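You operate a simulated robot arm through the tools that you are given. There is no shell and no other tool. Be economical: measure what you need, move in short steps, check, and stop when the job is done.

Carry out the task below with a simulated robot arm. There is one attempt and no reset: what you move stays moved.

TASK
Press dots into the thick silver disc on the dark base plate.
Fine: stand it on the ring, run the slider marked dots over it, push its cap down, run the slider back; leave the disc there; the other slider and discs stay.
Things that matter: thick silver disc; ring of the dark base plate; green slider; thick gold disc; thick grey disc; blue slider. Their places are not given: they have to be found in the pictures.

It is judged by the outcome, as a careful person would: the job done as asked, and still so three seconds after it is handed in. It fails if anything else is knocked over, pushed out of place, dropped, spilled or broken.

THE ROBOT
A 6-joint arm with a two-finger parallel gripper, fixed in place. Base frame: the origin is at the foot of the arm, x ahead of it, y to its left, z up; the work surface is at about z = 0.89. Lengths are in m, angles in rad, forces in N, time in s.
With the tool pointing down near the work surface it reaches from about 0.24 to 0.66 m from the base axis. Its first joint turns from -1.152 to 1.152 rad. Payload 2.9 kg.
Tool frame: the origin (TCP) lies between the finger pads and is the grasp point; the fingertips stand 0.03 m ahead of it; z points along the fingers, y is the line along which they close. The gripper opens to 0.11 m. The fingers are 0.02 m wide and 0.01 m thick; the gripper's body (0.048 by 0.112 m) begins 0.055 m behind the TCP.
Orientation is that of the tool frame in the base frame, as a unit quaternion [x, y, z, w]. With the fingers straight down and closing along the base's y, the tool's x points along the base's -x, its y along +y and its z along -z.

THE INTERFACE
- The arm moves only by the tool drive_tool. Its argument "plan" is a list of rows, each a list of 3 entries, a list of its own where there are three numbers: the gripper command, from -1 (fully open) to 1 (shut), values between in proportion, then the shift along the base's x, y, z in cm, then the turn, a rotation vector about the base's x, y, z in rad. In form: [[hand, [tx, ty, tz], [rx, ry, rz]], ...]. A call has 1 to 12 rows; each row is the pose to reach, as a shift and turn from the pose commanded when the call began. A row lasts 0.2 s, in which the tool goes at most 0.05 m and 0.15 rad; a call with a longer step from one row to the next is refused whole, and so is a gripper value outside its range. A pose out of reach is approached as far as the arm can. The call stops where the force on the tool passes 70 N (or 10 N more than at its start, if that is more) or the arm is blocked; 0.2 s more then pass. The fingers move at their own pace (about 0.108 m/s each) and stop on an object; they squeeze with about 22 N. The grip force told is the motor's: it shows also when the fingers shut on nothing. Time passes only in rows, and 0.2 s behind the last, so rows that repeat a pose let the fingers close. It gives the time, the measured TCP pose, the force on the tool (base axes), the opening and the grip force at its end, in the units of the frame above (readings bear some noise).
- Cameras (640 x 400 px; columns grow to the right, rows downward): "scene" is fixed at [0.086, 0.4393, 1.4031]; the picture's right is [-0.69, -0.72, 0.00], its down [-0.28, 0.27, -0.92] and it looks along [0.67, -0.64, -0.39] (base axes); focal length 366 px, centre (320, 200). "wrist" rides on the gripper at [-0.036, 0, -0.057] in the tool frame; the picture's right is [0.00, -1.00, 0.00], its down [0.97, 0.00, -0.24] and it looks along [0.24, 0.00, 0.97] (tool axes); focal length 218 px, centre (320, 200).
- grab_frame(camera): a new picture of that camera. No time passes.
- pixel_to_xyz(camera, pixels): for up to 12 pixels [column, row] of the newest picture of that camera ("zoom" is the newest enlarged one), the place [x, y, z] in the base frame of the surface seen there, good to about 0.003 m. No time passes.
- inspect(camera, box): a new picture of the part [left, top, right, bottom] of that camera's present view, enlarged. No time passes.
- sign_off(): hands the job in; it is judged then, once.

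Work in short steps. Measure before you move; look again where a grasp or a placing could have gone wrong, and mend it. You have 80 turns and 46 pictures in all, the two below and enlarged ones among them. Open the gripper and draw the arm clear of the work before you hand the job in, unless the task says otherwise; then end with one line.

The tools are called after "Request:" as a command line: name --argument value ..., lists and objects as JSON in quotes. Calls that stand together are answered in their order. drive_tool: Moves the arm, as the interface text tells. Its arguments: {"type":"object","properties":{"plan":{"type":"array"}},"required":["plan"]} The other tools are called the same way: grab_frame (camera) takes a picture; pixel_to_xyz (camera, pixels) gives the place of the surface under pixels of a picture; inspect (camera, box) takes an enlarged picture of a part of a camera's view; sign_off () hands the job in.

At the start:

```text
t: 0.0
tcp_pos: [0.374, -0.0983, 1.1724]
orientation: [0.001, 1.0, 0.0, 0.0]
ft_force: [0.1, -0.1, 0.2]
width: 0.1098
grasp_force: 0.2
```

scene: 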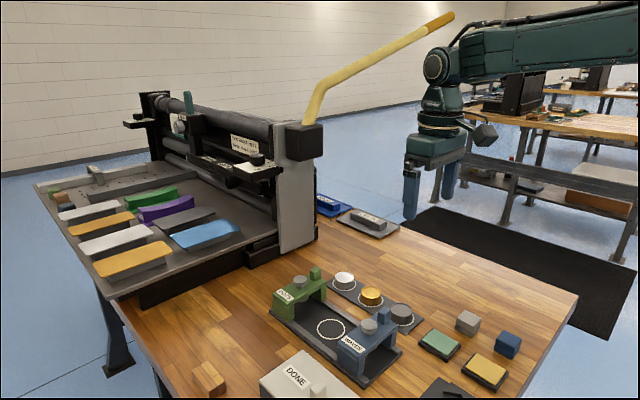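
wrist: 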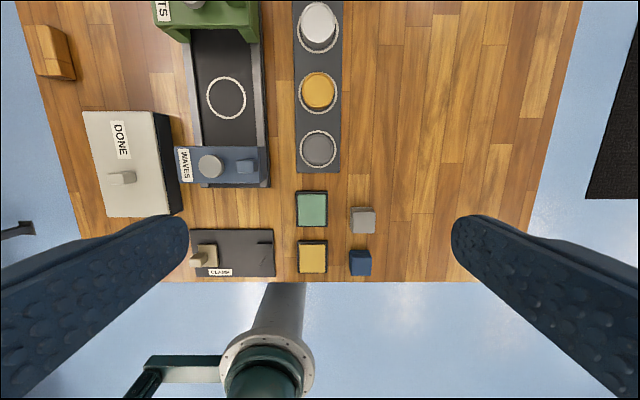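

The pictures show the base plate with a green slider (probably "DOTS") and a blue one ("WAVES"), and the discs in a row. I enlarge that part to measure it.

Request:
inspect --camera "scene" --box '[255, 250, 435, 390]'

Request:
inspect --camera "wrist" --box '[140, 0, 380, 200]'

```text
2.86 times, centred on (345, 320) of scene
```

zoom: 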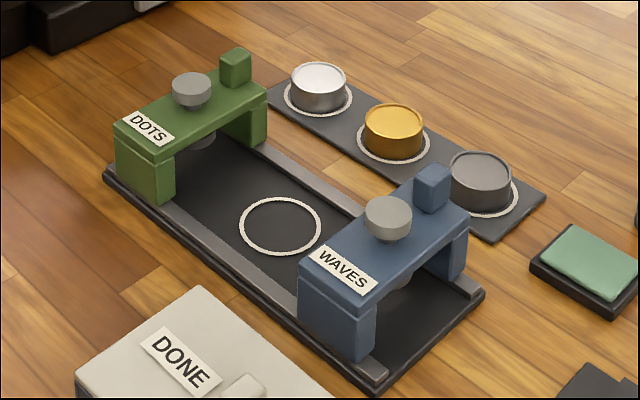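

```text
2.00 times, centred on (260, 100) of wrist
```

zoom: 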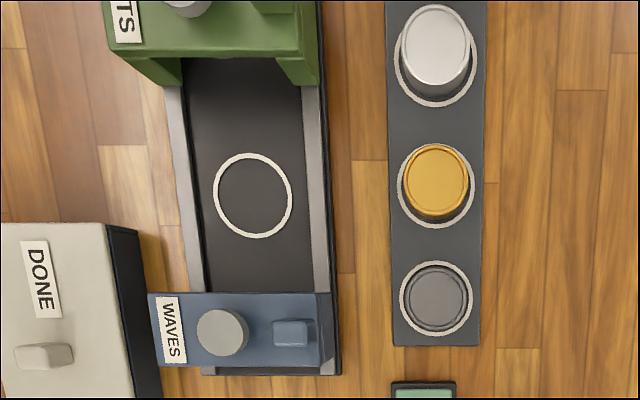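

The green slider is marked DOTS and the silver disc is farthest out in x. I measure the points in the wrist zoom.

Request:
pixel_to_xyz --camera "zoom" --pixels '[[436, 32], [403, 45], [468, 45], [436, 6], [436, 78], [253, 157], [253, 234], [216, 195], [290, 195], [436, 180], [292, 333], [400, 80]]'

Request:
pixel_to_xyz --camera "scene" --pixels '[[344, 276], [315, 271], [308, 278], [301, 279], [288, 294], [331, 329], [370, 320], [345, 277], [335, 284], [299, 312]]'

Request:
inspect --camera "scene" --box '[265, 255, 355, 325]'

```text
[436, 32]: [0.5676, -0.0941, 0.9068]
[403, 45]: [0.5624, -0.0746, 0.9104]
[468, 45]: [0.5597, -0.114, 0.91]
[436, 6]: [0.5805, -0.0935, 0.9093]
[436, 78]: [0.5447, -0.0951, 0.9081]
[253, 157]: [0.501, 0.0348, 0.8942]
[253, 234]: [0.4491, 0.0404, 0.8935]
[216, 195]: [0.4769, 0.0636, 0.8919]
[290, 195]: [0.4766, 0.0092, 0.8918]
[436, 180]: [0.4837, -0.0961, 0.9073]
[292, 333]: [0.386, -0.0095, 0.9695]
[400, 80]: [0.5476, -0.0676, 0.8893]
```

```text
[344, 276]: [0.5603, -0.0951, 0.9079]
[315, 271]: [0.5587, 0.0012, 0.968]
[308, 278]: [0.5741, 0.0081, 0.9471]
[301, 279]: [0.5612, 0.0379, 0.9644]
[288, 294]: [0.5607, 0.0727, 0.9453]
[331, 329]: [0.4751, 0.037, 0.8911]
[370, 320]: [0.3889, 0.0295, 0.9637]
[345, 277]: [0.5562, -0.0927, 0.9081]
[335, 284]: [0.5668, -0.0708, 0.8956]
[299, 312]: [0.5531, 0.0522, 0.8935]
```

```text
5.71 times, centred on (310, 290) of scene
```

zoom: 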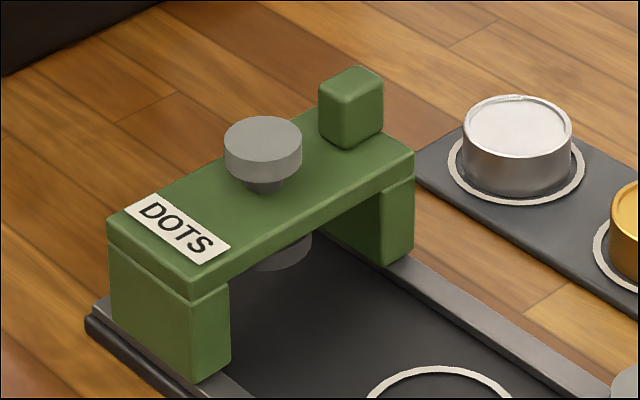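

Request:
pixel_to_xyz --camera "zoom" --pixels '[[353, 75], [325, 95], [375, 95], [345, 95], [334, 125], [262, 130], [230, 140], [298, 140], [262, 160], [280, 260], [516, 120], [395, 200]]'

Request:
drive_tool --plan '[[-1, [4, 0, 0], [0, 0, 0]], [-1, [8, 0, 0], [0, 0, 0]], [-1, [12, 0, -3], [0, 0, 0]], [-1, [15, 0.2, -7], [0, 0, 0]], [-1, [15, 0.2, -7], [0, 0, 0]]]'

Request:
grab_frame --camera "wrist"

```text
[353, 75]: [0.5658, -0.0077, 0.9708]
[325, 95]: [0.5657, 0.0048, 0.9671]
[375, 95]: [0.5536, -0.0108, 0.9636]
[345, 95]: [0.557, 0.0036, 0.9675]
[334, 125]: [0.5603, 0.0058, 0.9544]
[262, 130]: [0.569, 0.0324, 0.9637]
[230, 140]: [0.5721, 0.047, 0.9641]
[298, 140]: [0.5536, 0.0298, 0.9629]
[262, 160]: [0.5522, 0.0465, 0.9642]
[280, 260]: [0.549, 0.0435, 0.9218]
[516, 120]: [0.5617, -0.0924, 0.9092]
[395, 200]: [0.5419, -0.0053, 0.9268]
```

```text
t: 1.2
tcp_pos: [0.5249, -0.0927, 1.1032]
orientation: [0.001, 1.0, -0.001, 0.0]
ft_force: [-0.1, -0.3, 0.1]
width: 0.11
grasp_force: 0.1
```

```text
40 pictures are left
```

wrist: 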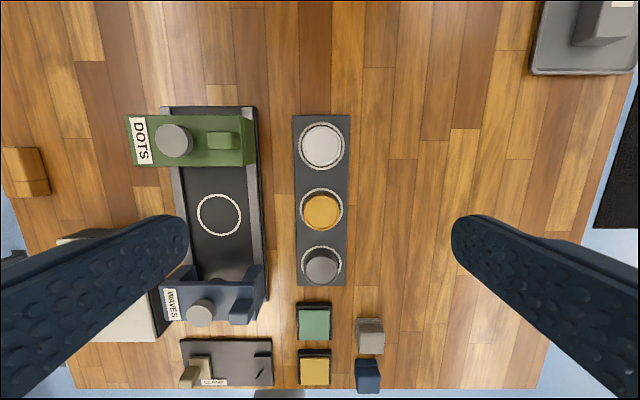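

Request:
pixel_to_xyz --camera "wrist" --pixels '[[321, 146], [302, 146], [341, 146], [321, 127], [321, 165], [321, 180], [305, 180], [219, 214], [219, 194], [219, 236], [197, 214], [242, 214]]'

Request:
inspect --camera "wrist" --box '[110, 90, 350, 240]'

```text
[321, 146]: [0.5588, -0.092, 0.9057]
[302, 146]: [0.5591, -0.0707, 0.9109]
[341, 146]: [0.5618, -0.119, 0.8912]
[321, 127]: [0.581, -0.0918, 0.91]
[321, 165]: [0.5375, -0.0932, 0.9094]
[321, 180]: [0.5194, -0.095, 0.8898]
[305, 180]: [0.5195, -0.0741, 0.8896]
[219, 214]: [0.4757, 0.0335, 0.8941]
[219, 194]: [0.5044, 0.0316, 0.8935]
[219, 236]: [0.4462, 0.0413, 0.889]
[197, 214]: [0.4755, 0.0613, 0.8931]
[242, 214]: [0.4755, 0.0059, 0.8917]
```

```text
2.67 times, centred on (230, 165) of wrist
```

zoom: 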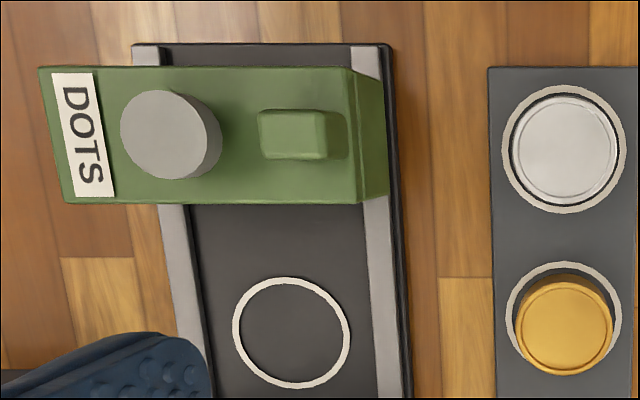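

Request:
pixel_to_xyz --camera "zoom" --pixels '[[389, 60], [408, 300], [412, 380], [489, 80], [496, 380], [120, 135], [220, 135], [172, 92], [172, 178], [262, 130], [326, 130], [295, 158]]'

Request:
pixel_to_xyz --camera "wrist" --pixels '[[129, 115], [240, 115], [134, 166], [242, 166], [200, 115], [200, 166], [175, 140], [222, 140], [188, 168], [172, 172], [268, 300], [258, 150]]'

```text
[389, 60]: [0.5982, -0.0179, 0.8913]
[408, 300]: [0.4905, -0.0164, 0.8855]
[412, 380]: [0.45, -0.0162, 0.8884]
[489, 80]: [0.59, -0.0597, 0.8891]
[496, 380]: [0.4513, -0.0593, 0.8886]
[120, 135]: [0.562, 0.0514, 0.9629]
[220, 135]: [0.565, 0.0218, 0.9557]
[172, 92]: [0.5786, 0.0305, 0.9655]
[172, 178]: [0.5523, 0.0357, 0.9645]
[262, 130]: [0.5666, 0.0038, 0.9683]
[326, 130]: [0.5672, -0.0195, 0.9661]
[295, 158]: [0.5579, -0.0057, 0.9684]
```

```text
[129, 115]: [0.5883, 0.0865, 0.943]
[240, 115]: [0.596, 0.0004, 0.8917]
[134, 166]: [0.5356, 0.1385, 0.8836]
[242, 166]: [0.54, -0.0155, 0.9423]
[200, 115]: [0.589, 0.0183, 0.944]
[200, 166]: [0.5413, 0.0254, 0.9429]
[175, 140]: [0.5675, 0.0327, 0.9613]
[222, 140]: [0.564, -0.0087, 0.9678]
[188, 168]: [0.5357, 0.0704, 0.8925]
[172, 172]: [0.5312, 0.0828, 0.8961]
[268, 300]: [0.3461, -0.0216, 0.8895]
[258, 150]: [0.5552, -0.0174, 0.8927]
```

The disc sits at about (0.561, -0.094), top at 0.909, on a tray at z 0.889. I go above it with the fingers part open and check.

Request:
drive_tool --plan '[[-0.3, [2, 0, -3], [0, 0, 0]], [-0.3, [3.6, -0.1, -7], [0, 0, 0]], [-0.3, [3.6, -0.1, -11], [0, 0, 0]], [-0.3, [3.6, -0.1, -13.5], [0, 0, 0]], [-0.3, [3.6, -0.1, -13.5], [0, 0, 0]]]'

Request:
grab_frame --camera "wrist"

Request:
inspect --camera "scene" --box '[265, 220, 425, 320]'

```text
t: 2.4
tcp_pos: [0.5588, -0.0943, 0.9654]
orientation: [0.001, 1.0, 0.0, 0.0]
ft_force: [-0.2, -0.6, 0.0]
width: 0.0717
grasp_force: 0.1
```

```text
38 pictures are left
```

wrist: 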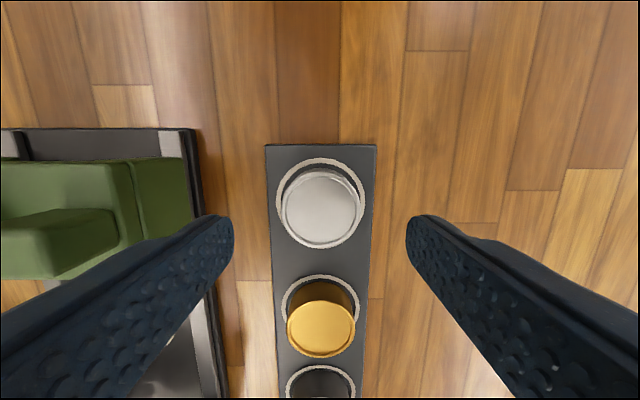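

```text
4.00 times, centred on (345, 270) of scene
```

zoom: 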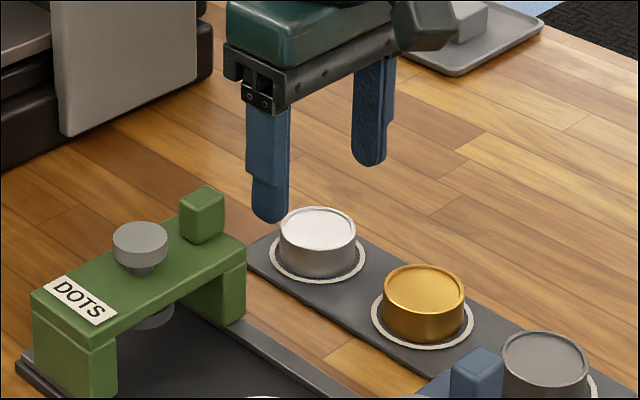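

Disc centre at (322, 207), about 4 mm ahead of the TCP; I correct, descend, and close.

Request:
drive_tool --plan '[[-0.3, [0.3, -0.1, -1.5], [0, 0, 0]], [-0.3, [0.3, -0.1, -3.0], [0, 0, 0]], [-0.3, [0.3, -0.1, -3.9], [0, 0, 0]], [0.5, [0.3, -0.1, -3.9], [0, 0, 0]], [0.6, [0.3, -0.1, -3.9], [0, 0, 0]], [0.6, [0.3, -0.1, -3.9], [0, 0, 0]]]'

Request:
inspect --camera "scene" --box '[265, 220, 425, 320]'

```text
t: 3.8
tcp_pos: [0.5617, -0.0983, 0.9292]
orientation: [0.0, 1.0, 0.0, 0.0]
ft_force: [0.3, -0.1, 0.0]
width: 0.0431
grasp_force: 22.4
```

```text
4.00 times, centred on (345, 270) of scene
```

zoom: 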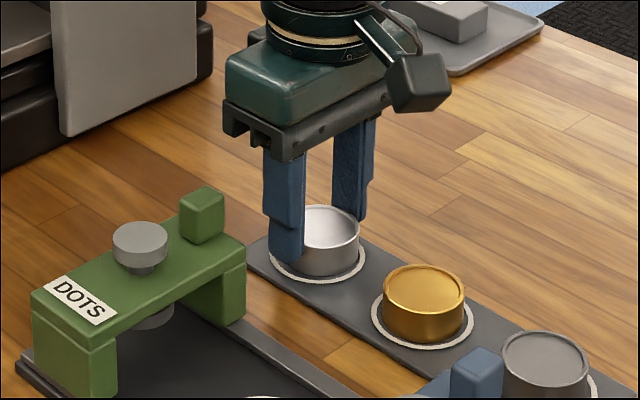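

Disc held (width 0.043). I lift, go back in x, then across in y to the ring at about (0.475, 0.036), staying high to check.

Request:
drive_tool --plan '[[0.6, [0, 0, 4], [0, 0, 0]], [0.6, [0, 0, 8], [0, 0, 0]], [0.6, [-4.5, 0, 8], [0, 0, 0]], [0.6, [-8.7, 0, 8], [0, 0, 0]], [0.6, [-8.7, 4.5, 8], [0, 0, 0]], [0.6, [-8.7, 9, 8], [0, 0, 0]], [0.6, [-8.7, 13, 8], [0, 0, 0]], [0.6, [-8.7, 13, 5], [0, 0, 0]], [0.6, [-8.7, 13, 3.5], [0, 0, 0]], [0.6, [-8.7, 13, 3.5], [0, 0, 0]]]'

Request:
grab_frame --camera "wrist"

Request:
inspect --camera "scene" --box '[255, 250, 415, 390]'

```text
t: 6.0
tcp_pos: [0.4745, 0.0315, 0.964]
orientation: [0.001, 1.0, 0.0, 0.0]
ft_force: [-0.1, -0.1, -1.8]
width: 0.0429
grasp_force: 22.4
```

```text
35 pictures are left
```

wrist: 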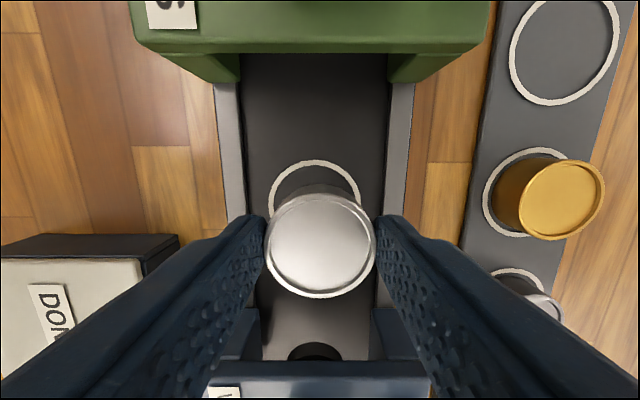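

```text
2.86 times, centred on (335, 320) of scene
```

zoom: 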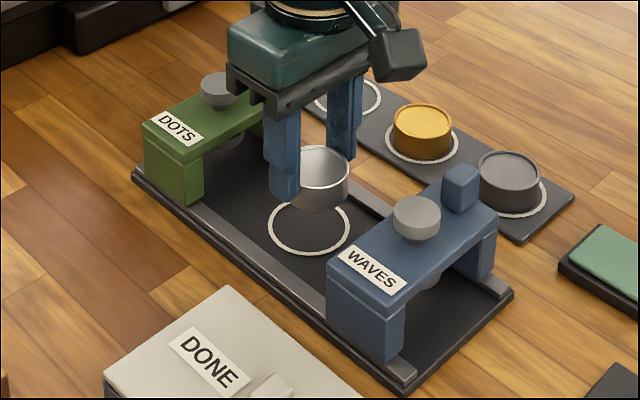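

The ring centre (314, 205) lies about 3.5 mm to +y of the disc; x agrees. I correct and lower.

Request:
drive_tool --plan '[[0.6, [0.05, 0.35, 0], [0, 0, 0]], [0.6, [0.05, 0.35, -1.5], [0, 0, 0]], [0.6, [0.05, 0.35, -2.5], [0, 0, 0]], [0.6, [0.05, 0.35, -2.9], [0, 0, 0]], [0.6, [0.05, 0.35, -2.9], [0, 0, 0]]]'

Request:
grab_frame --camera "wrist"

Request:
inspect --camera "scene" --box '[295, 280, 375, 350]'

```text
t: 7.2
tcp_pos: [0.4756, 0.0365, 0.9345]
orientation: [0.001, 1.0, 0.001, 0.0]
ft_force: [-0.4, 0.0, -1.4]
width: 0.043
grasp_force: 21.8
```

```text
33 pictures are left
```

wrist: 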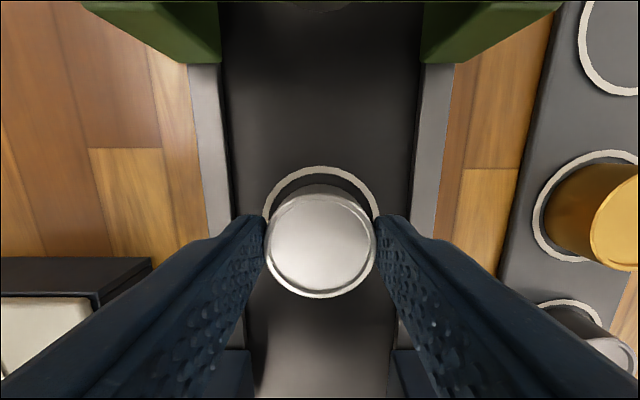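

```text
5.71 times, centred on (335, 315) of scene
```

zoom: 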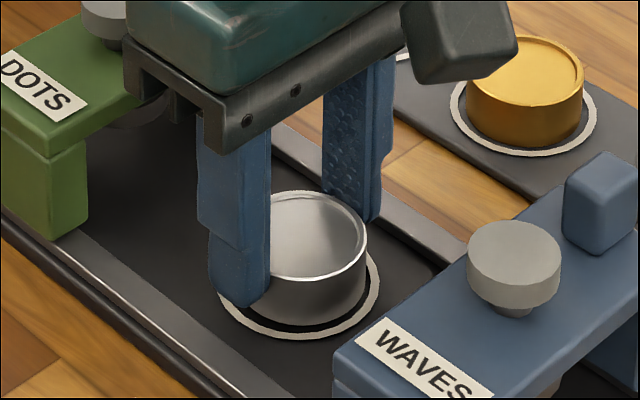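

Centred on the ring, still slightly above. I lower in small steps.

Request:
drive_tool --plan '[[0.6, [0, 0, -0.2], [0, 0, 0]], [0.6, [0, 0, -0.3], [0, 0, 0]], [0.6, [0, 0, -0.35], [0, 0, 0]]]'

Request:
inspect --camera "scene" --box '[295, 280, 375, 350]'

```text
t: 8.0
tcp_pos: [0.4757, 0.0354, 0.9325]
orientation: [0.0, 1.0, 0.0, 0.0]
ft_force: [-3.9, -0.7, 9.5]
width: 0.0425
grasp_force: 21.8
```

```text
5.71 times, centred on (335, 315) of scene
```

zoom: 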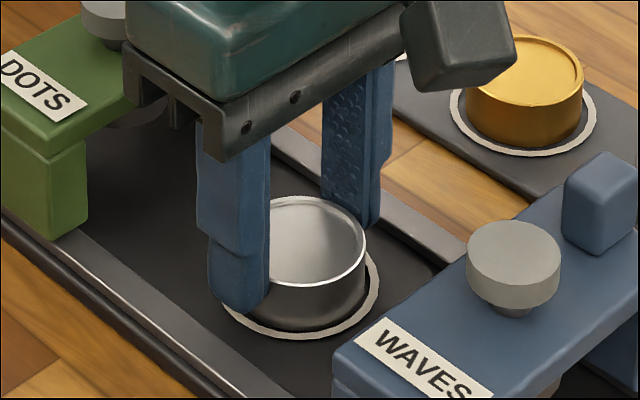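

Contact (9.5 N): the disc stands on the plate. I ease off, open gently, rise and look.

Request:
drive_tool --plan '[[0.6, [0, 0, 0.1], [0, 0, 0]], [0.0, [0, 0, 0.1], [0, 0, 0]], [-0.1, [0, 0, 0.1], [0, 0, 0]], [-0.1, [0, 0, 2], [0, 0, 0]], [-0.1, [0, 0, 6], [0, 0, 0]], [-0.1, [0, 0, 10], [0, 0, 0]], [-0.1, [0, 0, 10], [0, 0, 0]]]'

Request:
grab_frame --camera "wrist"

Request:
inspect --camera "scene" --box '[265, 260, 405, 360]'

```text
t: 9.6
tcp_pos: [0.4754, 0.0347, 1.0303]
orientation: [0.0, 1.0, 0.0, 0.0]
ft_force: [-0.6, 0.3, -0.5]
width: 0.0605
grasp_force: 0.0
```

```text
30 pictures are left
```

wrist: 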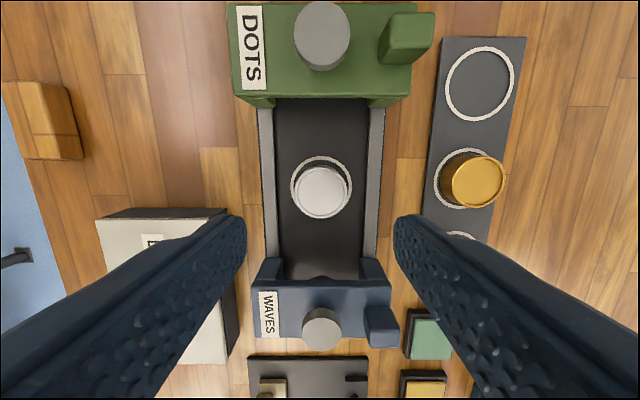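

```text
4.00 times, centred on (335, 310) of scene
```

zoom: 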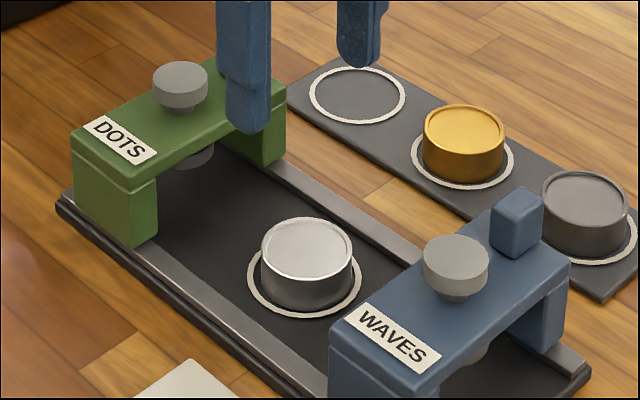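

The disc stands centred in the ring. Next I turn the gripper a quarter turn (to close along x) and go above the green slider's post at about (0.564, -0.006).

Request:
drive_tool --plan '[[-0.1, [0, 0, 2], [0, 0, -0.14]], [-0.1, [1, -0.5, 2], [0, 0, -0.28]], [-0.1, [2, -1, 2], [0, 0, -0.42]], [-0.1, [3, -1.5, 2], [0, 0, -0.57]], [-0.1, [4, -2, 2], [0, 0, -0.71]], [-0.1, [5, -2.5, 2], [0, 0, -0.85]], [-0.1, [6, -3, 2], [0, 0, -1.0]], [-0.1, [7, -3.5, 2], [0, 0, -1.14]], [-0.1, [8, -4, 2], [0, 0, -1.28]], [-0.1, [8.8, -4.1, 2], [0, 0, -1.43]], [-0.1, [8.8, -4.1, 2], [0, 0, -1.5708]], [-0.1, [8.8, -4.1, 2], [0, 0, -1.5708]]]'

Request:
grab_frame --camera "wrist"

Request:
grab_frame --camera "scene"

```text
t: 12.2
tcp_pos: [0.5636, -0.006, 1.0515]
orientation: [0.708, 0.706, 0.001, 0.0]
ft_force: [0.3, 0.3, -0.4]
width: 0.0606
grasp_force: 0.2
```

```text
28 pictures are left
```

wrist: 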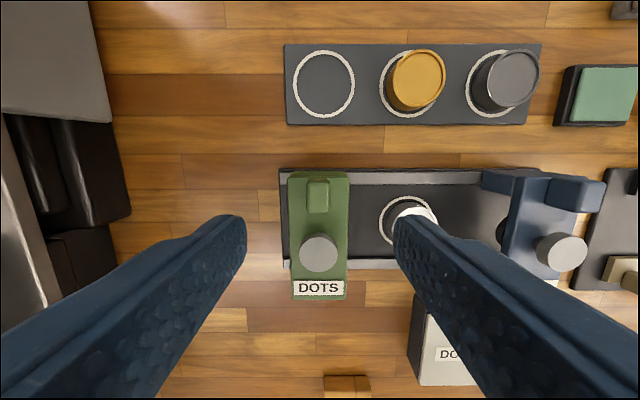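

```text
27 pictures are left
```

scene: 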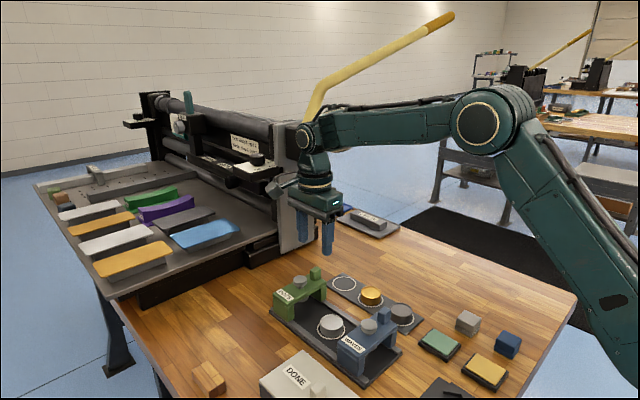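

Request:
pixel_to_xyz --camera "wrist" --pixels '[[318, 195], [318, 184], [318, 208], [309, 195], [327, 195], [318, 222], [318, 250], [303, 252], [334, 252], [290, 225], [349, 225], [318, 268]]'

Request:
inspect --camera "wrist" --box '[260, 150, 450, 300]'

```text
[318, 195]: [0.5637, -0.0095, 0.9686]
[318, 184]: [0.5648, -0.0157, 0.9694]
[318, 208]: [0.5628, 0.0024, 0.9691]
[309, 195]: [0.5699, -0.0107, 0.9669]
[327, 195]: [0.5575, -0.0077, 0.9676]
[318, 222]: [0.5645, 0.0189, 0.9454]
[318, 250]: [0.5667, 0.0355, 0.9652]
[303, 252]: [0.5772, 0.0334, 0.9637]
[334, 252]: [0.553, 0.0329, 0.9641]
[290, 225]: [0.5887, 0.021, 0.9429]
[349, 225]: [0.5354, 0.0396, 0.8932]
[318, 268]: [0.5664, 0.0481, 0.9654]
```

```text
2.67 times, centred on (355, 225) of wrist
```

zoom: 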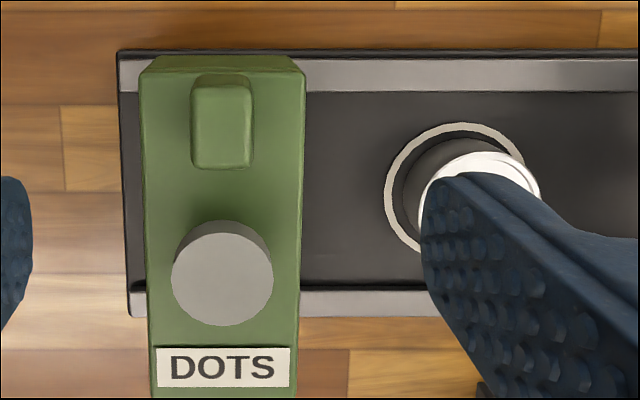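

Post centre (0.5645, -0.0075), top 0.968, bridge top 0.943. I descend to tips at about 0.949 and close.

Request:
drive_tool --plan '[[-0.1, [0.1, -0.15, -3], [0, 0, 0]], [-0.1, [0.1, -0.15, -6], [0, 0, 0]], [-0.1, [0.1, -0.15, -7.2], [0, 0, 0]], [0.4, [0.1, -0.15, -7.2], [0, 0, 0]], [1, [0.1, -0.15, -7.2], [0, 0, 0]], [1, [0.1, -0.15, -7.2], [0, 0, 0]]]'

Request:
inspect --camera "scene" --box '[255, 220, 415, 360]'

```text
t: 13.6
tcp_pos: [0.5649, -0.0075, 0.9788]
orientation: [0.707, 0.707, 0.0, 0.0]
ft_force: [-6.1, 0.4, -0.2]
width: 0.0156
grasp_force: 45.4
```

```text
2.86 times, centred on (335, 290) of scene
```

zoom: 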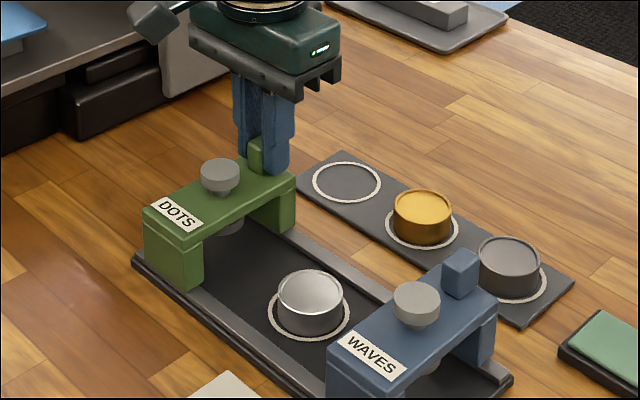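

Post gripped (width 0.016). I slide slowly toward -x, first 4 cm, and check.

Request:
drive_tool --plan '[[1, [-0.7, 0, 0], [0, 0, 0]], [1, [-1.5, 0, 0], [0, 0, 0]], [1, [-2.3, 0, 0], [0, 0, 0]], [1, [-3.1, 0, 0], [0, 0, 0]], [1, [-4, 0, 0], [0, 0, 0]]]'

Request:
inspect --camera "scene" --box '[255, 220, 415, 360]'

```text
t: 14.8
tcp_pos: [0.5229, -0.0085, 0.9786]
orientation: [0.708, 0.706, -0.001, -0.001]
ft_force: [-0.5, -6.7, -15.0]
width: 0.0159
grasp_force: 44.7
```

```text
2.86 times, centred on (335, 290) of scene
```

zoom: 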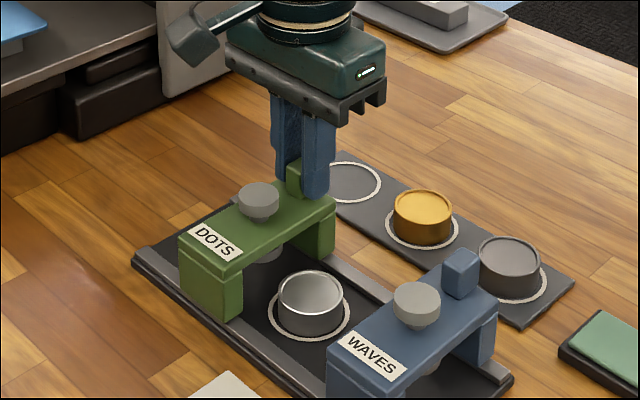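

Request:
drive_tool --plan '[[1, [-0.7, 0, -0.1], [0, 0, 0]], [1, [-1.4, 0, -0.1], [0, 0, 0]], [1, [-2.0, 0, -0.1], [0, 0, 0]]]'

Request:
inspect --camera "scene" --box '[295, 270, 375, 350]'

```text
t: 15.6
tcp_pos: [0.506, -0.0076, 0.9781]
orientation: [0.707, 0.708, 0.0, 0.0]
ft_force: [0.5, -8.0, -6.3]
width: 0.016
grasp_force: 44.9
```

```text
5.00 times, centred on (335, 310) of scene
```

zoom: 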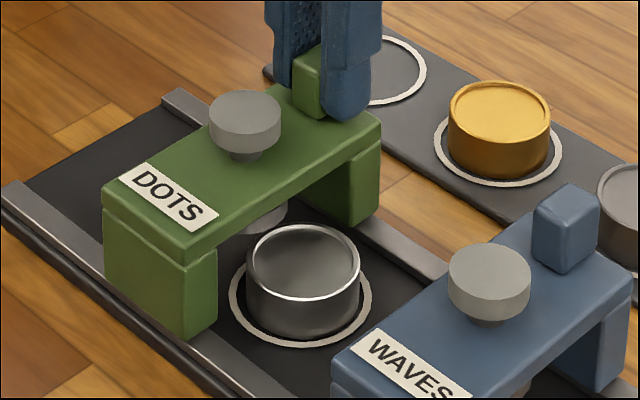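

The stamp clears the disc's top and the disc is undisturbed. I slide the last 3 cm.

Request:
drive_tool --plan '[[1, [-0.6, 0, 0], [0, 0, 0]], [1, [-1.2, 0, 0], [0, 0, 0]], [1, [-1.8, 0, 0], [0, 0, 0]], [1, [-2.4, 0, 0], [0, 0, 0]], [1, [-3.0, 0, 0], [0, 0, 0]], [1, [-3.0, 0, 0], [0, 0, 0]]]'

Request:
inspect --camera "scene" --box '[295, 270, 375, 350]'

Request:
pixel_to_xyz --camera "zoom" --pixels '[[290, 170], [256, 180], [325, 180], [290, 155], [290, 190]]'

```text
t: 17.0
tcp_pos: [0.476, -0.0064, 0.9777]
orientation: [0.707, 0.707, 0.0, 0.0]
ft_force: [3.5, -11.1, -15.1]
width: 0.0156
grasp_force: 45.2
```

```text
5.00 times, centred on (335, 310) of scene
```

zoom: 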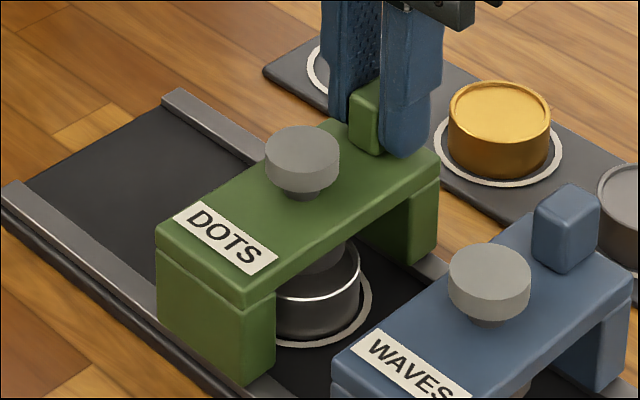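

```text
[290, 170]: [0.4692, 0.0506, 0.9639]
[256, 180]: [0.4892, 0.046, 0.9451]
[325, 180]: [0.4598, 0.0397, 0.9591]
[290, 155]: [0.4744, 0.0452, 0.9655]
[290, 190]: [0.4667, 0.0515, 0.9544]
```

In place by the readings. I release the post, rise, and view from above.

Request:
drive_tool --plan '[[0.4, [0, 0, 0], [0, 0, 0]], [0.2, [0, 0, 0], [0, 0, 0]], [0.2, [0, 0, 2], [0, 0, 0]], [0.2, [0, 0, 5], [0, 0, 0]], [0.2, [0, 2, 8], [0, 0, 0]], [0.2, [0, 4.3, 8], [0, 0, 0]], [0.2, [0, 4.3, 8], [0, 0, 0]]]'

Request:
grab_frame --camera "wrist"

Request:
inspect --camera "scene" --box '[295, 270, 375, 350]'

Request:
pixel_to_xyz --camera "zoom" --pixels '[[302, 152], [302, 130], [302, 168], [275, 152], [330, 152]]'

```text
t: 18.6
tcp_pos: [0.4741, 0.0366, 1.059]
orientation: [0.707, 0.707, 0.0, -0.001]
ft_force: [1.0, 0.5, 1.0]
width: 0.0438
grasp_force: 0.1
```

```text
21 pictures are left
```

wrist: 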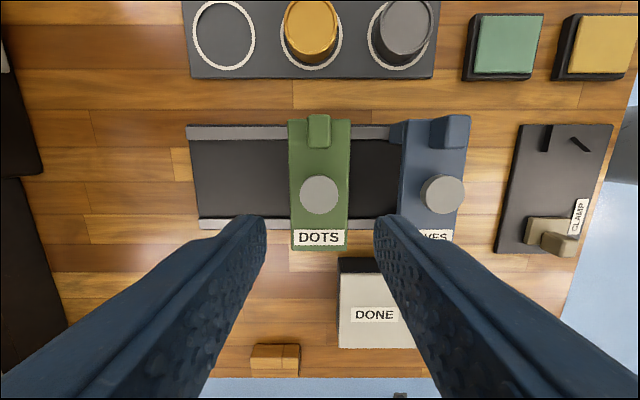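

```text
5.00 times, centred on (335, 310) of scene
```

zoom: 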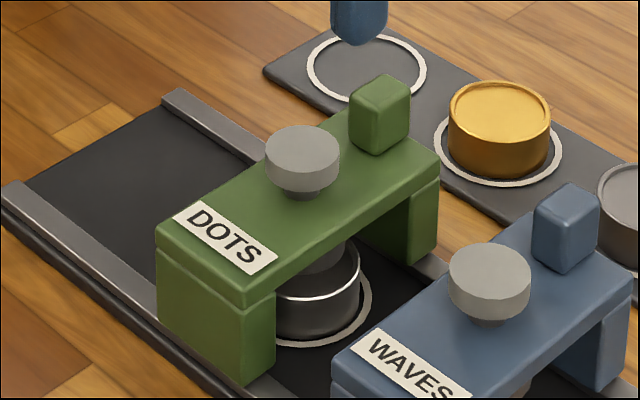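

```text
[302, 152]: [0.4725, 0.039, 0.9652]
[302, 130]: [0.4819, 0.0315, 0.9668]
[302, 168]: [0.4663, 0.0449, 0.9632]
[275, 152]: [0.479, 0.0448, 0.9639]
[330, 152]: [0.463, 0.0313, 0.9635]
```

The cap centre (320, 194) lies at about (0.475, 0.035), over the disc. I shut the fingers and come down just above the cap.

Request:
drive_tool --plan '[[1, [0, -0.15, 0], [0, 0, 0]], [1, [0, -0.15, -2], [0, 0, 0]], [1, [0, -0.15, -4], [0, 0, 0]], [1, [0, -0.15, -5.8], [0, 0, 0]], [1, [0, -0.15, -5.8], [0, 0, 0]]]'

Request:
inspect --camera "scene" --box '[295, 270, 375, 350]'

Request:
grab_frame --camera "wrist"

```text
t: 19.8
tcp_pos: [0.4749, 0.0353, 1.0016]
orientation: [0.707, 0.707, 0.0, 0.0]
ft_force: [0.5, -0.2, 0.9]
width: 0.0
grasp_force: 22.1
```

```text
5.00 times, centred on (335, 310) of scene
```

zoom: 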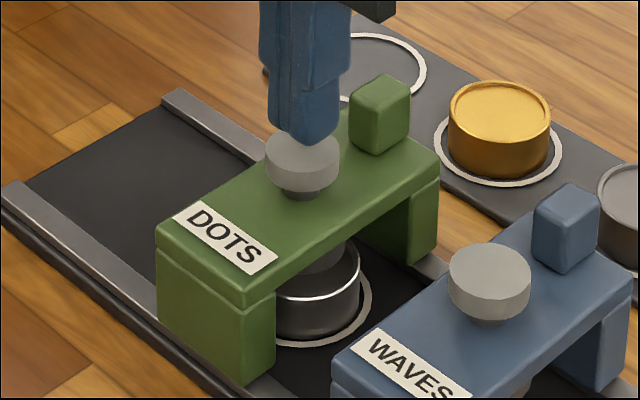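

```text
18 pictures are left
```

wrist: 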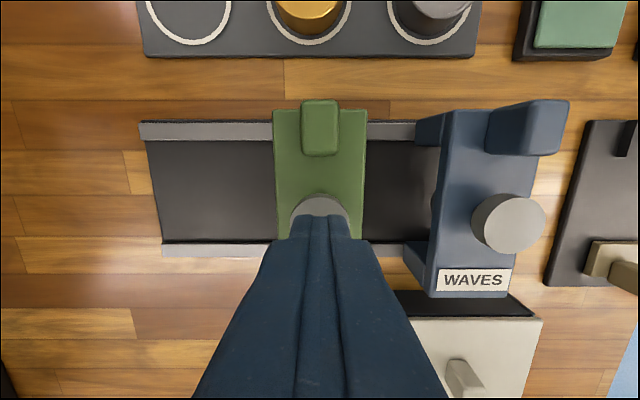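

The fingertips are just over the cap. I push down in 1–2 mm steps.

Request:
drive_tool --plan '[[1, [0, 0, -0.4], [0, 0, 0]], [1, [0, 0, -0.6], [0, 0, 0]], [1, [0, 0, -0.8], [0, 0, 0]], [1, [0, 0, -1.0], [0, 0, 0]], [1, [0, 0, -1.2], [0, 0, 0]], [1, [0, 0, -1.3], [0, 0, 0]]]'

Request:
inspect --camera "scene" --box '[295, 270, 375, 350]'

```text
t: 21.2
tcp_pos: [0.476, 0.0346, 0.9882]
orientation: [0.707, 0.708, 0.0, 0.001]
ft_force: [0.3, 2.5, 5.4]
width: 0.0
grasp_force: 22.2
```

```text
5.00 times, centred on (335, 310) of scene
```

zoom: 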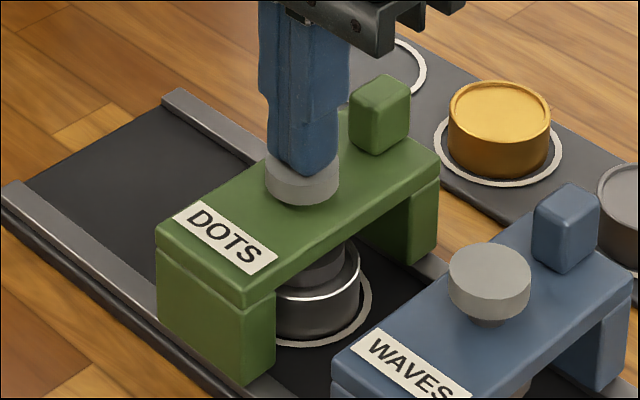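

The cap goes down with a spring (5 N); I go on until the force rises firmly.

Request:
drive_tool --plan '[[1, [0, 0, -0.1], [0, 0, 0]], [1, [0, 0, -0.2], [0, 0, 0]], [1, [0, 0, -0.3], [0, 0, 0]], [1, [0, 0, -0.4], [0, 0, 0]]]'

Request:
inspect --camera "scene" --box '[295, 270, 375, 350]'

```text
t: 22.2
tcp_pos: [0.4746, 0.0346, 0.9875]
orientation: [0.707, 0.707, 0.004, 0.002]
ft_force: [-8.3, 3.9, 51.1]
width: 0.0
grasp_force: 21.8
```

```text
5.00 times, centred on (335, 310) of scene
```

zoom: 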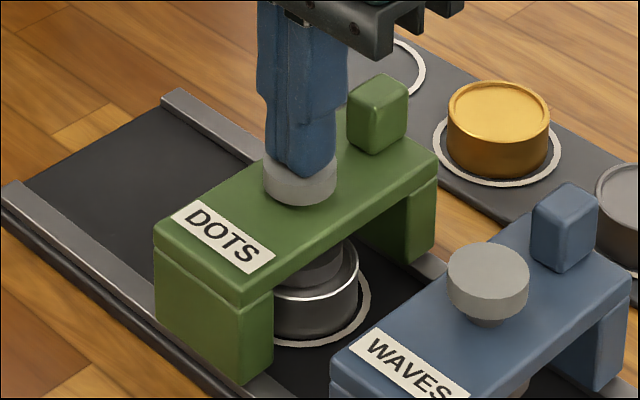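

Firm stop at 51 N: the stamp has bottomed on the disc. I rise off the cap and look.

Request:
drive_tool --plan '[[1, [0, 0, -0.4], [0, 0, 0]], [1, [0, 0, 0.5], [0, 0, 0]], [1, [0, 0, 1.5], [0, 0, 0]], [1, [0, 0, 4], [0, 0, 0]], [0.2, [0, 0, 7.2], [0, 0, 0]], [0.2, [0, -2, 7.2], [0, 0, 0]], [0.2, [0, -4.15, 7.2], [0, 0, 0]], [0.2, [0, -4.15, 7.2], [0, 0, 0]]]'

Request:
grab_frame --camera "wrist"

Request:
inspect --camera "scene" --box '[295, 270, 375, 350]'

Request:
pixel_to_xyz --camera "wrist" --pixels '[[320, 195], [309, 195], [329, 195], [318, 184], [318, 208], [318, 250]]'

```text
t: 22.6
tcp_pos: [0.4762, 0.0354, 0.987]
orientation: [0.707, 0.707, 0.007, 0.005]
ft_force: [-1.2, -0.6, 10.9]
width: 0.0004
grasp_force: 21.7
stopped in row 2: the force on the tool passed its limit (the readings are from after the stop); the commanded pose is now the measured one
```

```text
15 pictures are left
```

wrist: 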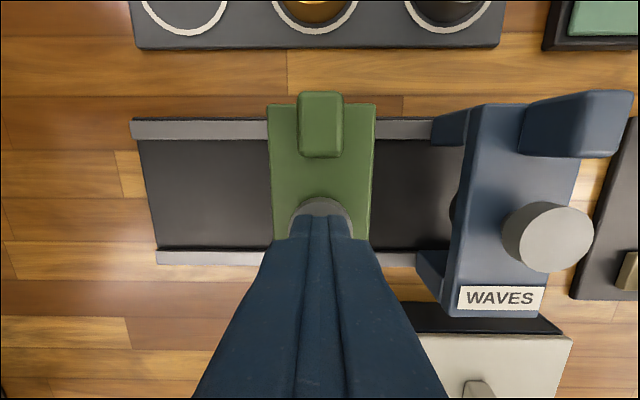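

```text
5.00 times, centred on (335, 310) of scene
```

zoom: 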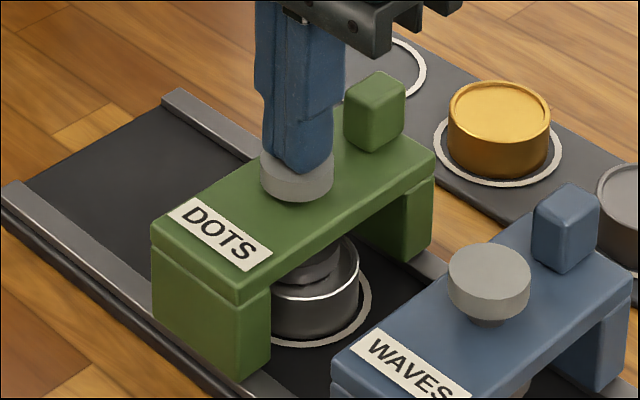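

```text
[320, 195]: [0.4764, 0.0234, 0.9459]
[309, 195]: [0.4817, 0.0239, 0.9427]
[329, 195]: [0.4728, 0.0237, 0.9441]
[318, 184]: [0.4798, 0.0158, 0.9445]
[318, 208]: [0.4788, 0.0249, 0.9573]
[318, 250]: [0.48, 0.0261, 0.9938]
```

The push passed the limit (over 70 N), so the press is surely made. I rise now and correct little.

Request:
drive_tool --plan '[[1, [0, 0, 0.5], [0, 0, 0]], [1, [0, 0, 1.5], [0, 0, 0]], [1, [0, 0, 4], [0, 0, 0]], [0.2, [0, 0, 7.2], [0, 0, 0]], [0.2, [0, -2, 7.2], [0, 0, 0]], [0.2, [0, -4.2, 7.2], [0, 0, 0]], [0.2, [0, -4.2, 7.2], [0, 0, 0]]]'

Request:
grab_frame --camera "wrist"

Request:
inspect --camera "scene" --box '[295, 270, 375, 350]'

Request:
pixel_to_xyz --camera "wrist" --pixels '[[318, 195], [309, 195], [329, 195], [318, 184], [318, 208], [318, 250]]'

```text
t: 24.2
tcp_pos: [0.4751, -0.0062, 1.0586]
orientation: [0.706, 0.708, 0.006, 0.004]
ft_force: [-0.7, 0.0, -0.1]
width: 0.0442
grasp_force: 0.1
```

```text
13 pictures are left
```

wrist: 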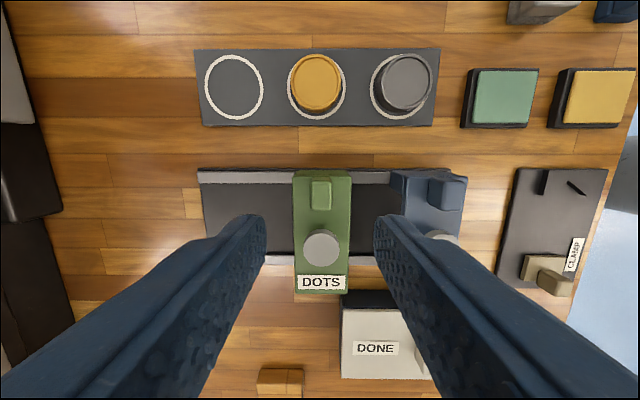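

```text
5.00 times, centred on (335, 310) of scene
```

zoom: 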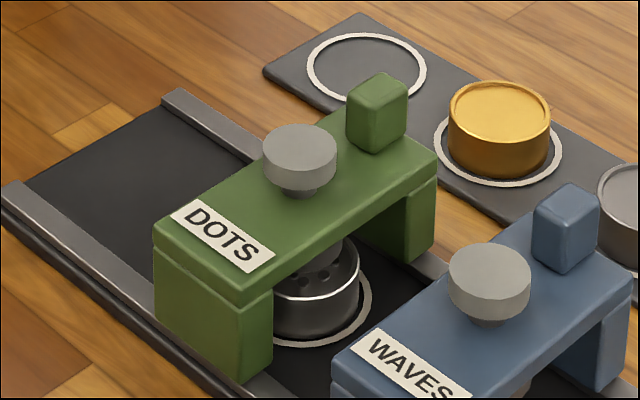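

```text
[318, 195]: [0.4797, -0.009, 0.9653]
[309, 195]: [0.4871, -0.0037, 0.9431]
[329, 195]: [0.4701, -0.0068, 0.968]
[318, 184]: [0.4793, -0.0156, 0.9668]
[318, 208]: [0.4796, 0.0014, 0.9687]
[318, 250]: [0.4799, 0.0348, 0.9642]
```

Dots now show on the disc and the cap has sprung back. The post is at about (0.4765, -0.007); I grip it again.

Request:
drive_tool --plan '[[0.1, [0.15, -0.1, -3], [0, 0, 0]], [0.1, [0.15, -0.1, -6], [0, 0, 0]], [0.1, [0.15, -0.1, -7.9], [0, 0, 0]], [0.6, [0.15, -0.1, -7.9], [0, 0, 0]], [1, [0.15, -0.1, -7.9], [0, 0, 0]], [1, [0.15, -0.1, -7.9], [0, 0, 0]]]'

Request:
inspect --camera "scene" --box '[295, 270, 375, 350]'

```text
t: 25.6
tcp_pos: [0.4778, -0.0077, 0.9786]
orientation: [0.708, 0.707, 0.005, 0.004]
ft_force: [0.3, -0.3, -1.6]
width: 0.0155
grasp_force: 44.9
```

```text
5.00 times, centred on (335, 310) of scene
```

zoom: 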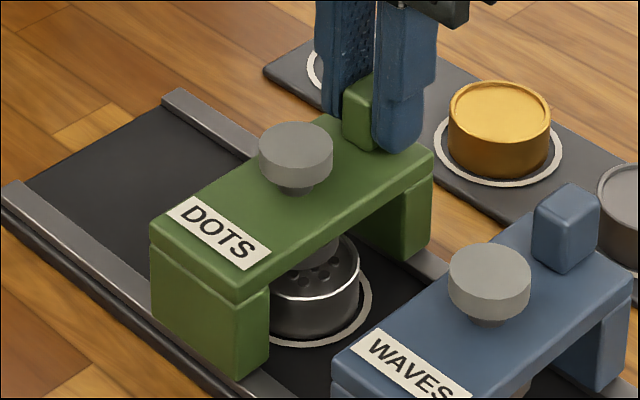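

Gripped. I slide it back +8.7 cm slowly.

Request:
drive_tool --plan '[[1, [0.7, 0, 0], [0, 0, 0]], [1, [1.5, 0, 0], [0, 0, 0]], [1, [2.3, 0, 0], [0, 0, 0]], [1, [3.1, 0, 0], [0, 0, 0]], [1, [3.9, 0, 0], [0, 0, 0]], [1, [4.7, 0, 0], [0, 0, 0]], [1, [5.5, 0, 0], [0, 0, 0]], [1, [6.3, 0, 0], [0, 0, 0]], [1, [7.1, 0, 0], [0, 0, 0]], [1, [7.9, 0, 0], [0, 0, 0]], [1, [8.7, 0, 0], [0, 0, 0]], [1, [8.7, 0, 0], [0, 0, 0]]]'

Request:
inspect --camera "scene" --box '[255, 220, 415, 360]'

```text
t: 28.2
tcp_pos: [0.5641, -0.0074, 0.9792]
orientation: [0.707, 0.708, 0.005, 0.003]
ft_force: [-0.6, 13.8, -16.1]
width: 0.0156
grasp_force: 45.0
```

```text
2.86 times, centred on (335, 290) of scene
```

zoom: 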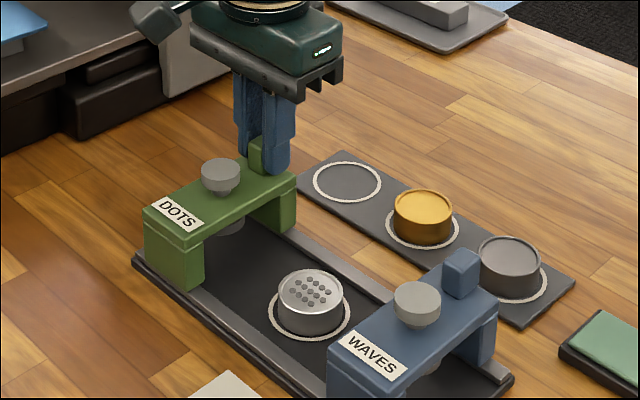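

The slider is back where it was and the disc in the ring bears dots. I release, rise straight up, and check.

Request:
drive_tool --plan '[[0.4, [0, 0, 0], [0, 0, 0]], [0.2, [0, 0, 0], [0, 0, 0]], [0.2, [0, 0, 2], [0, 0, 0]], [0.2, [0, 0, 6], [0, 0, 0]], [-0.2, [0, 0, 10], [0, 0, 0]], [-0.5, [-3, -3, 14], [0, 0, 0]], [-1, [-6, -6, 18], [0, 0, 0]], [-1, [-9, -8, 19], [0, 0, 0]], [-1, [-9, -8, 19], [0, 0, 0]]]'

Request:
grab_frame --camera "scene"

Request:
inspect --camera "scene" --box '[255, 250, 435, 390]'

```text
refused: row 6 steps farther than a row can; nothing moved
```

```text
9 pictures are left
```

scene: 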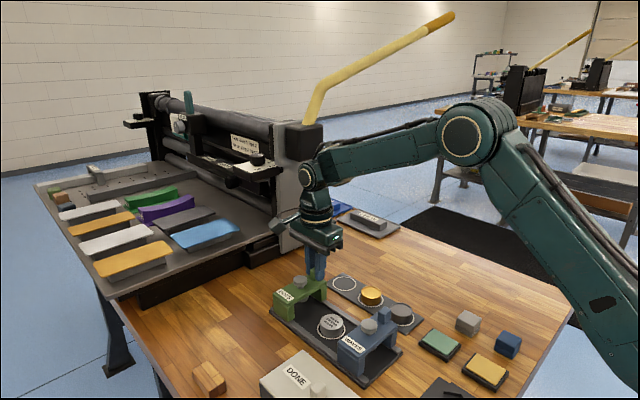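

```text
2.86 times, centred on (345, 320) of scene
```

zoom: 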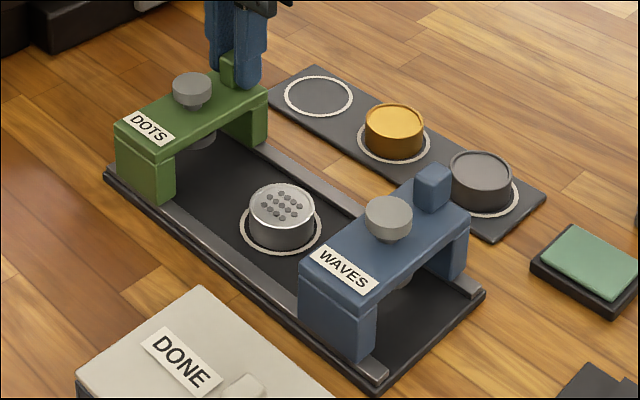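

One step was too long and the call was refused; the picture shows all in place. I repeat with shorter steps.

Request:
drive_tool --plan '[[0.4, [0, 0, 0], [0, 0, 0]], [0.2, [0, 0, 0], [0, 0, 0]], [0.2, [0, 0, 2], [0, 0, 0]], [0.2, [0, 0, 5], [0, 0, 0]], [0.2, [0, 0, 9], [0, 0, 0]], [-0.2, [0, 0, 13], [0, 0, 0]], [-0.5, [-2, -2, 16], [0, 0, 0]], [-1, [-4, -4, 18], [0, 0, 0]], [-1, [-7, -6, 19], [0, 0, 0]], [-1, [-7, -6, 19], [0, 0, 0]]]'

Request:
inspect --camera "scene" --box '[255, 250, 435, 390]'

Request:
grab_frame --camera "scene"

```text
t: 30.4
tcp_pos: [0.4977, -0.0684, 1.1697]
orientation: [0.707, 0.707, 0.006, 0.005]
ft_force: [-0.9, -0.6, -0.7]
width: 0.1101
grasp_force: 0.1
```

```text
2.86 times, centred on (345, 320) of scene
```

zoom: 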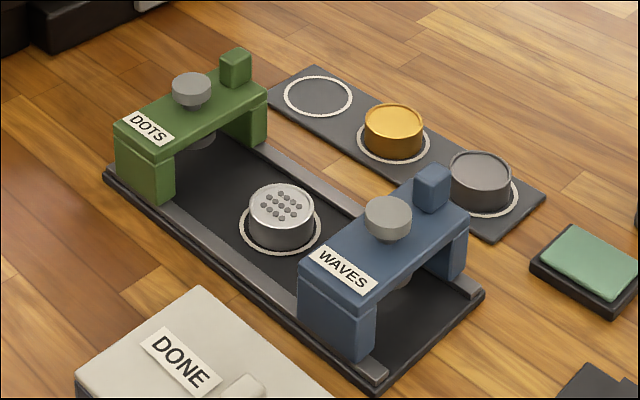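

```text
6 pictures are left
```

scene: 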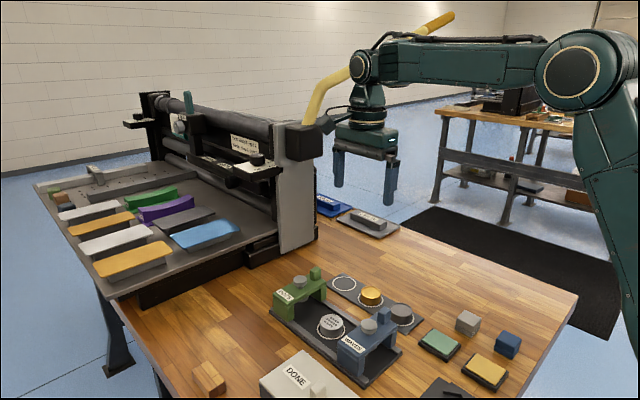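

All is in place: the dotted disc is on the ring, the green slider is home and the other pieces are untouched. The arm is clear, so I hand the job in.

Request:
sign_off

```text
The job is handed in.
```

The thick silver disc now has dots pressed into it and stands centred on the ring; the green slider is back in its place, and the blue slider and the gold and grey discs were not moved.
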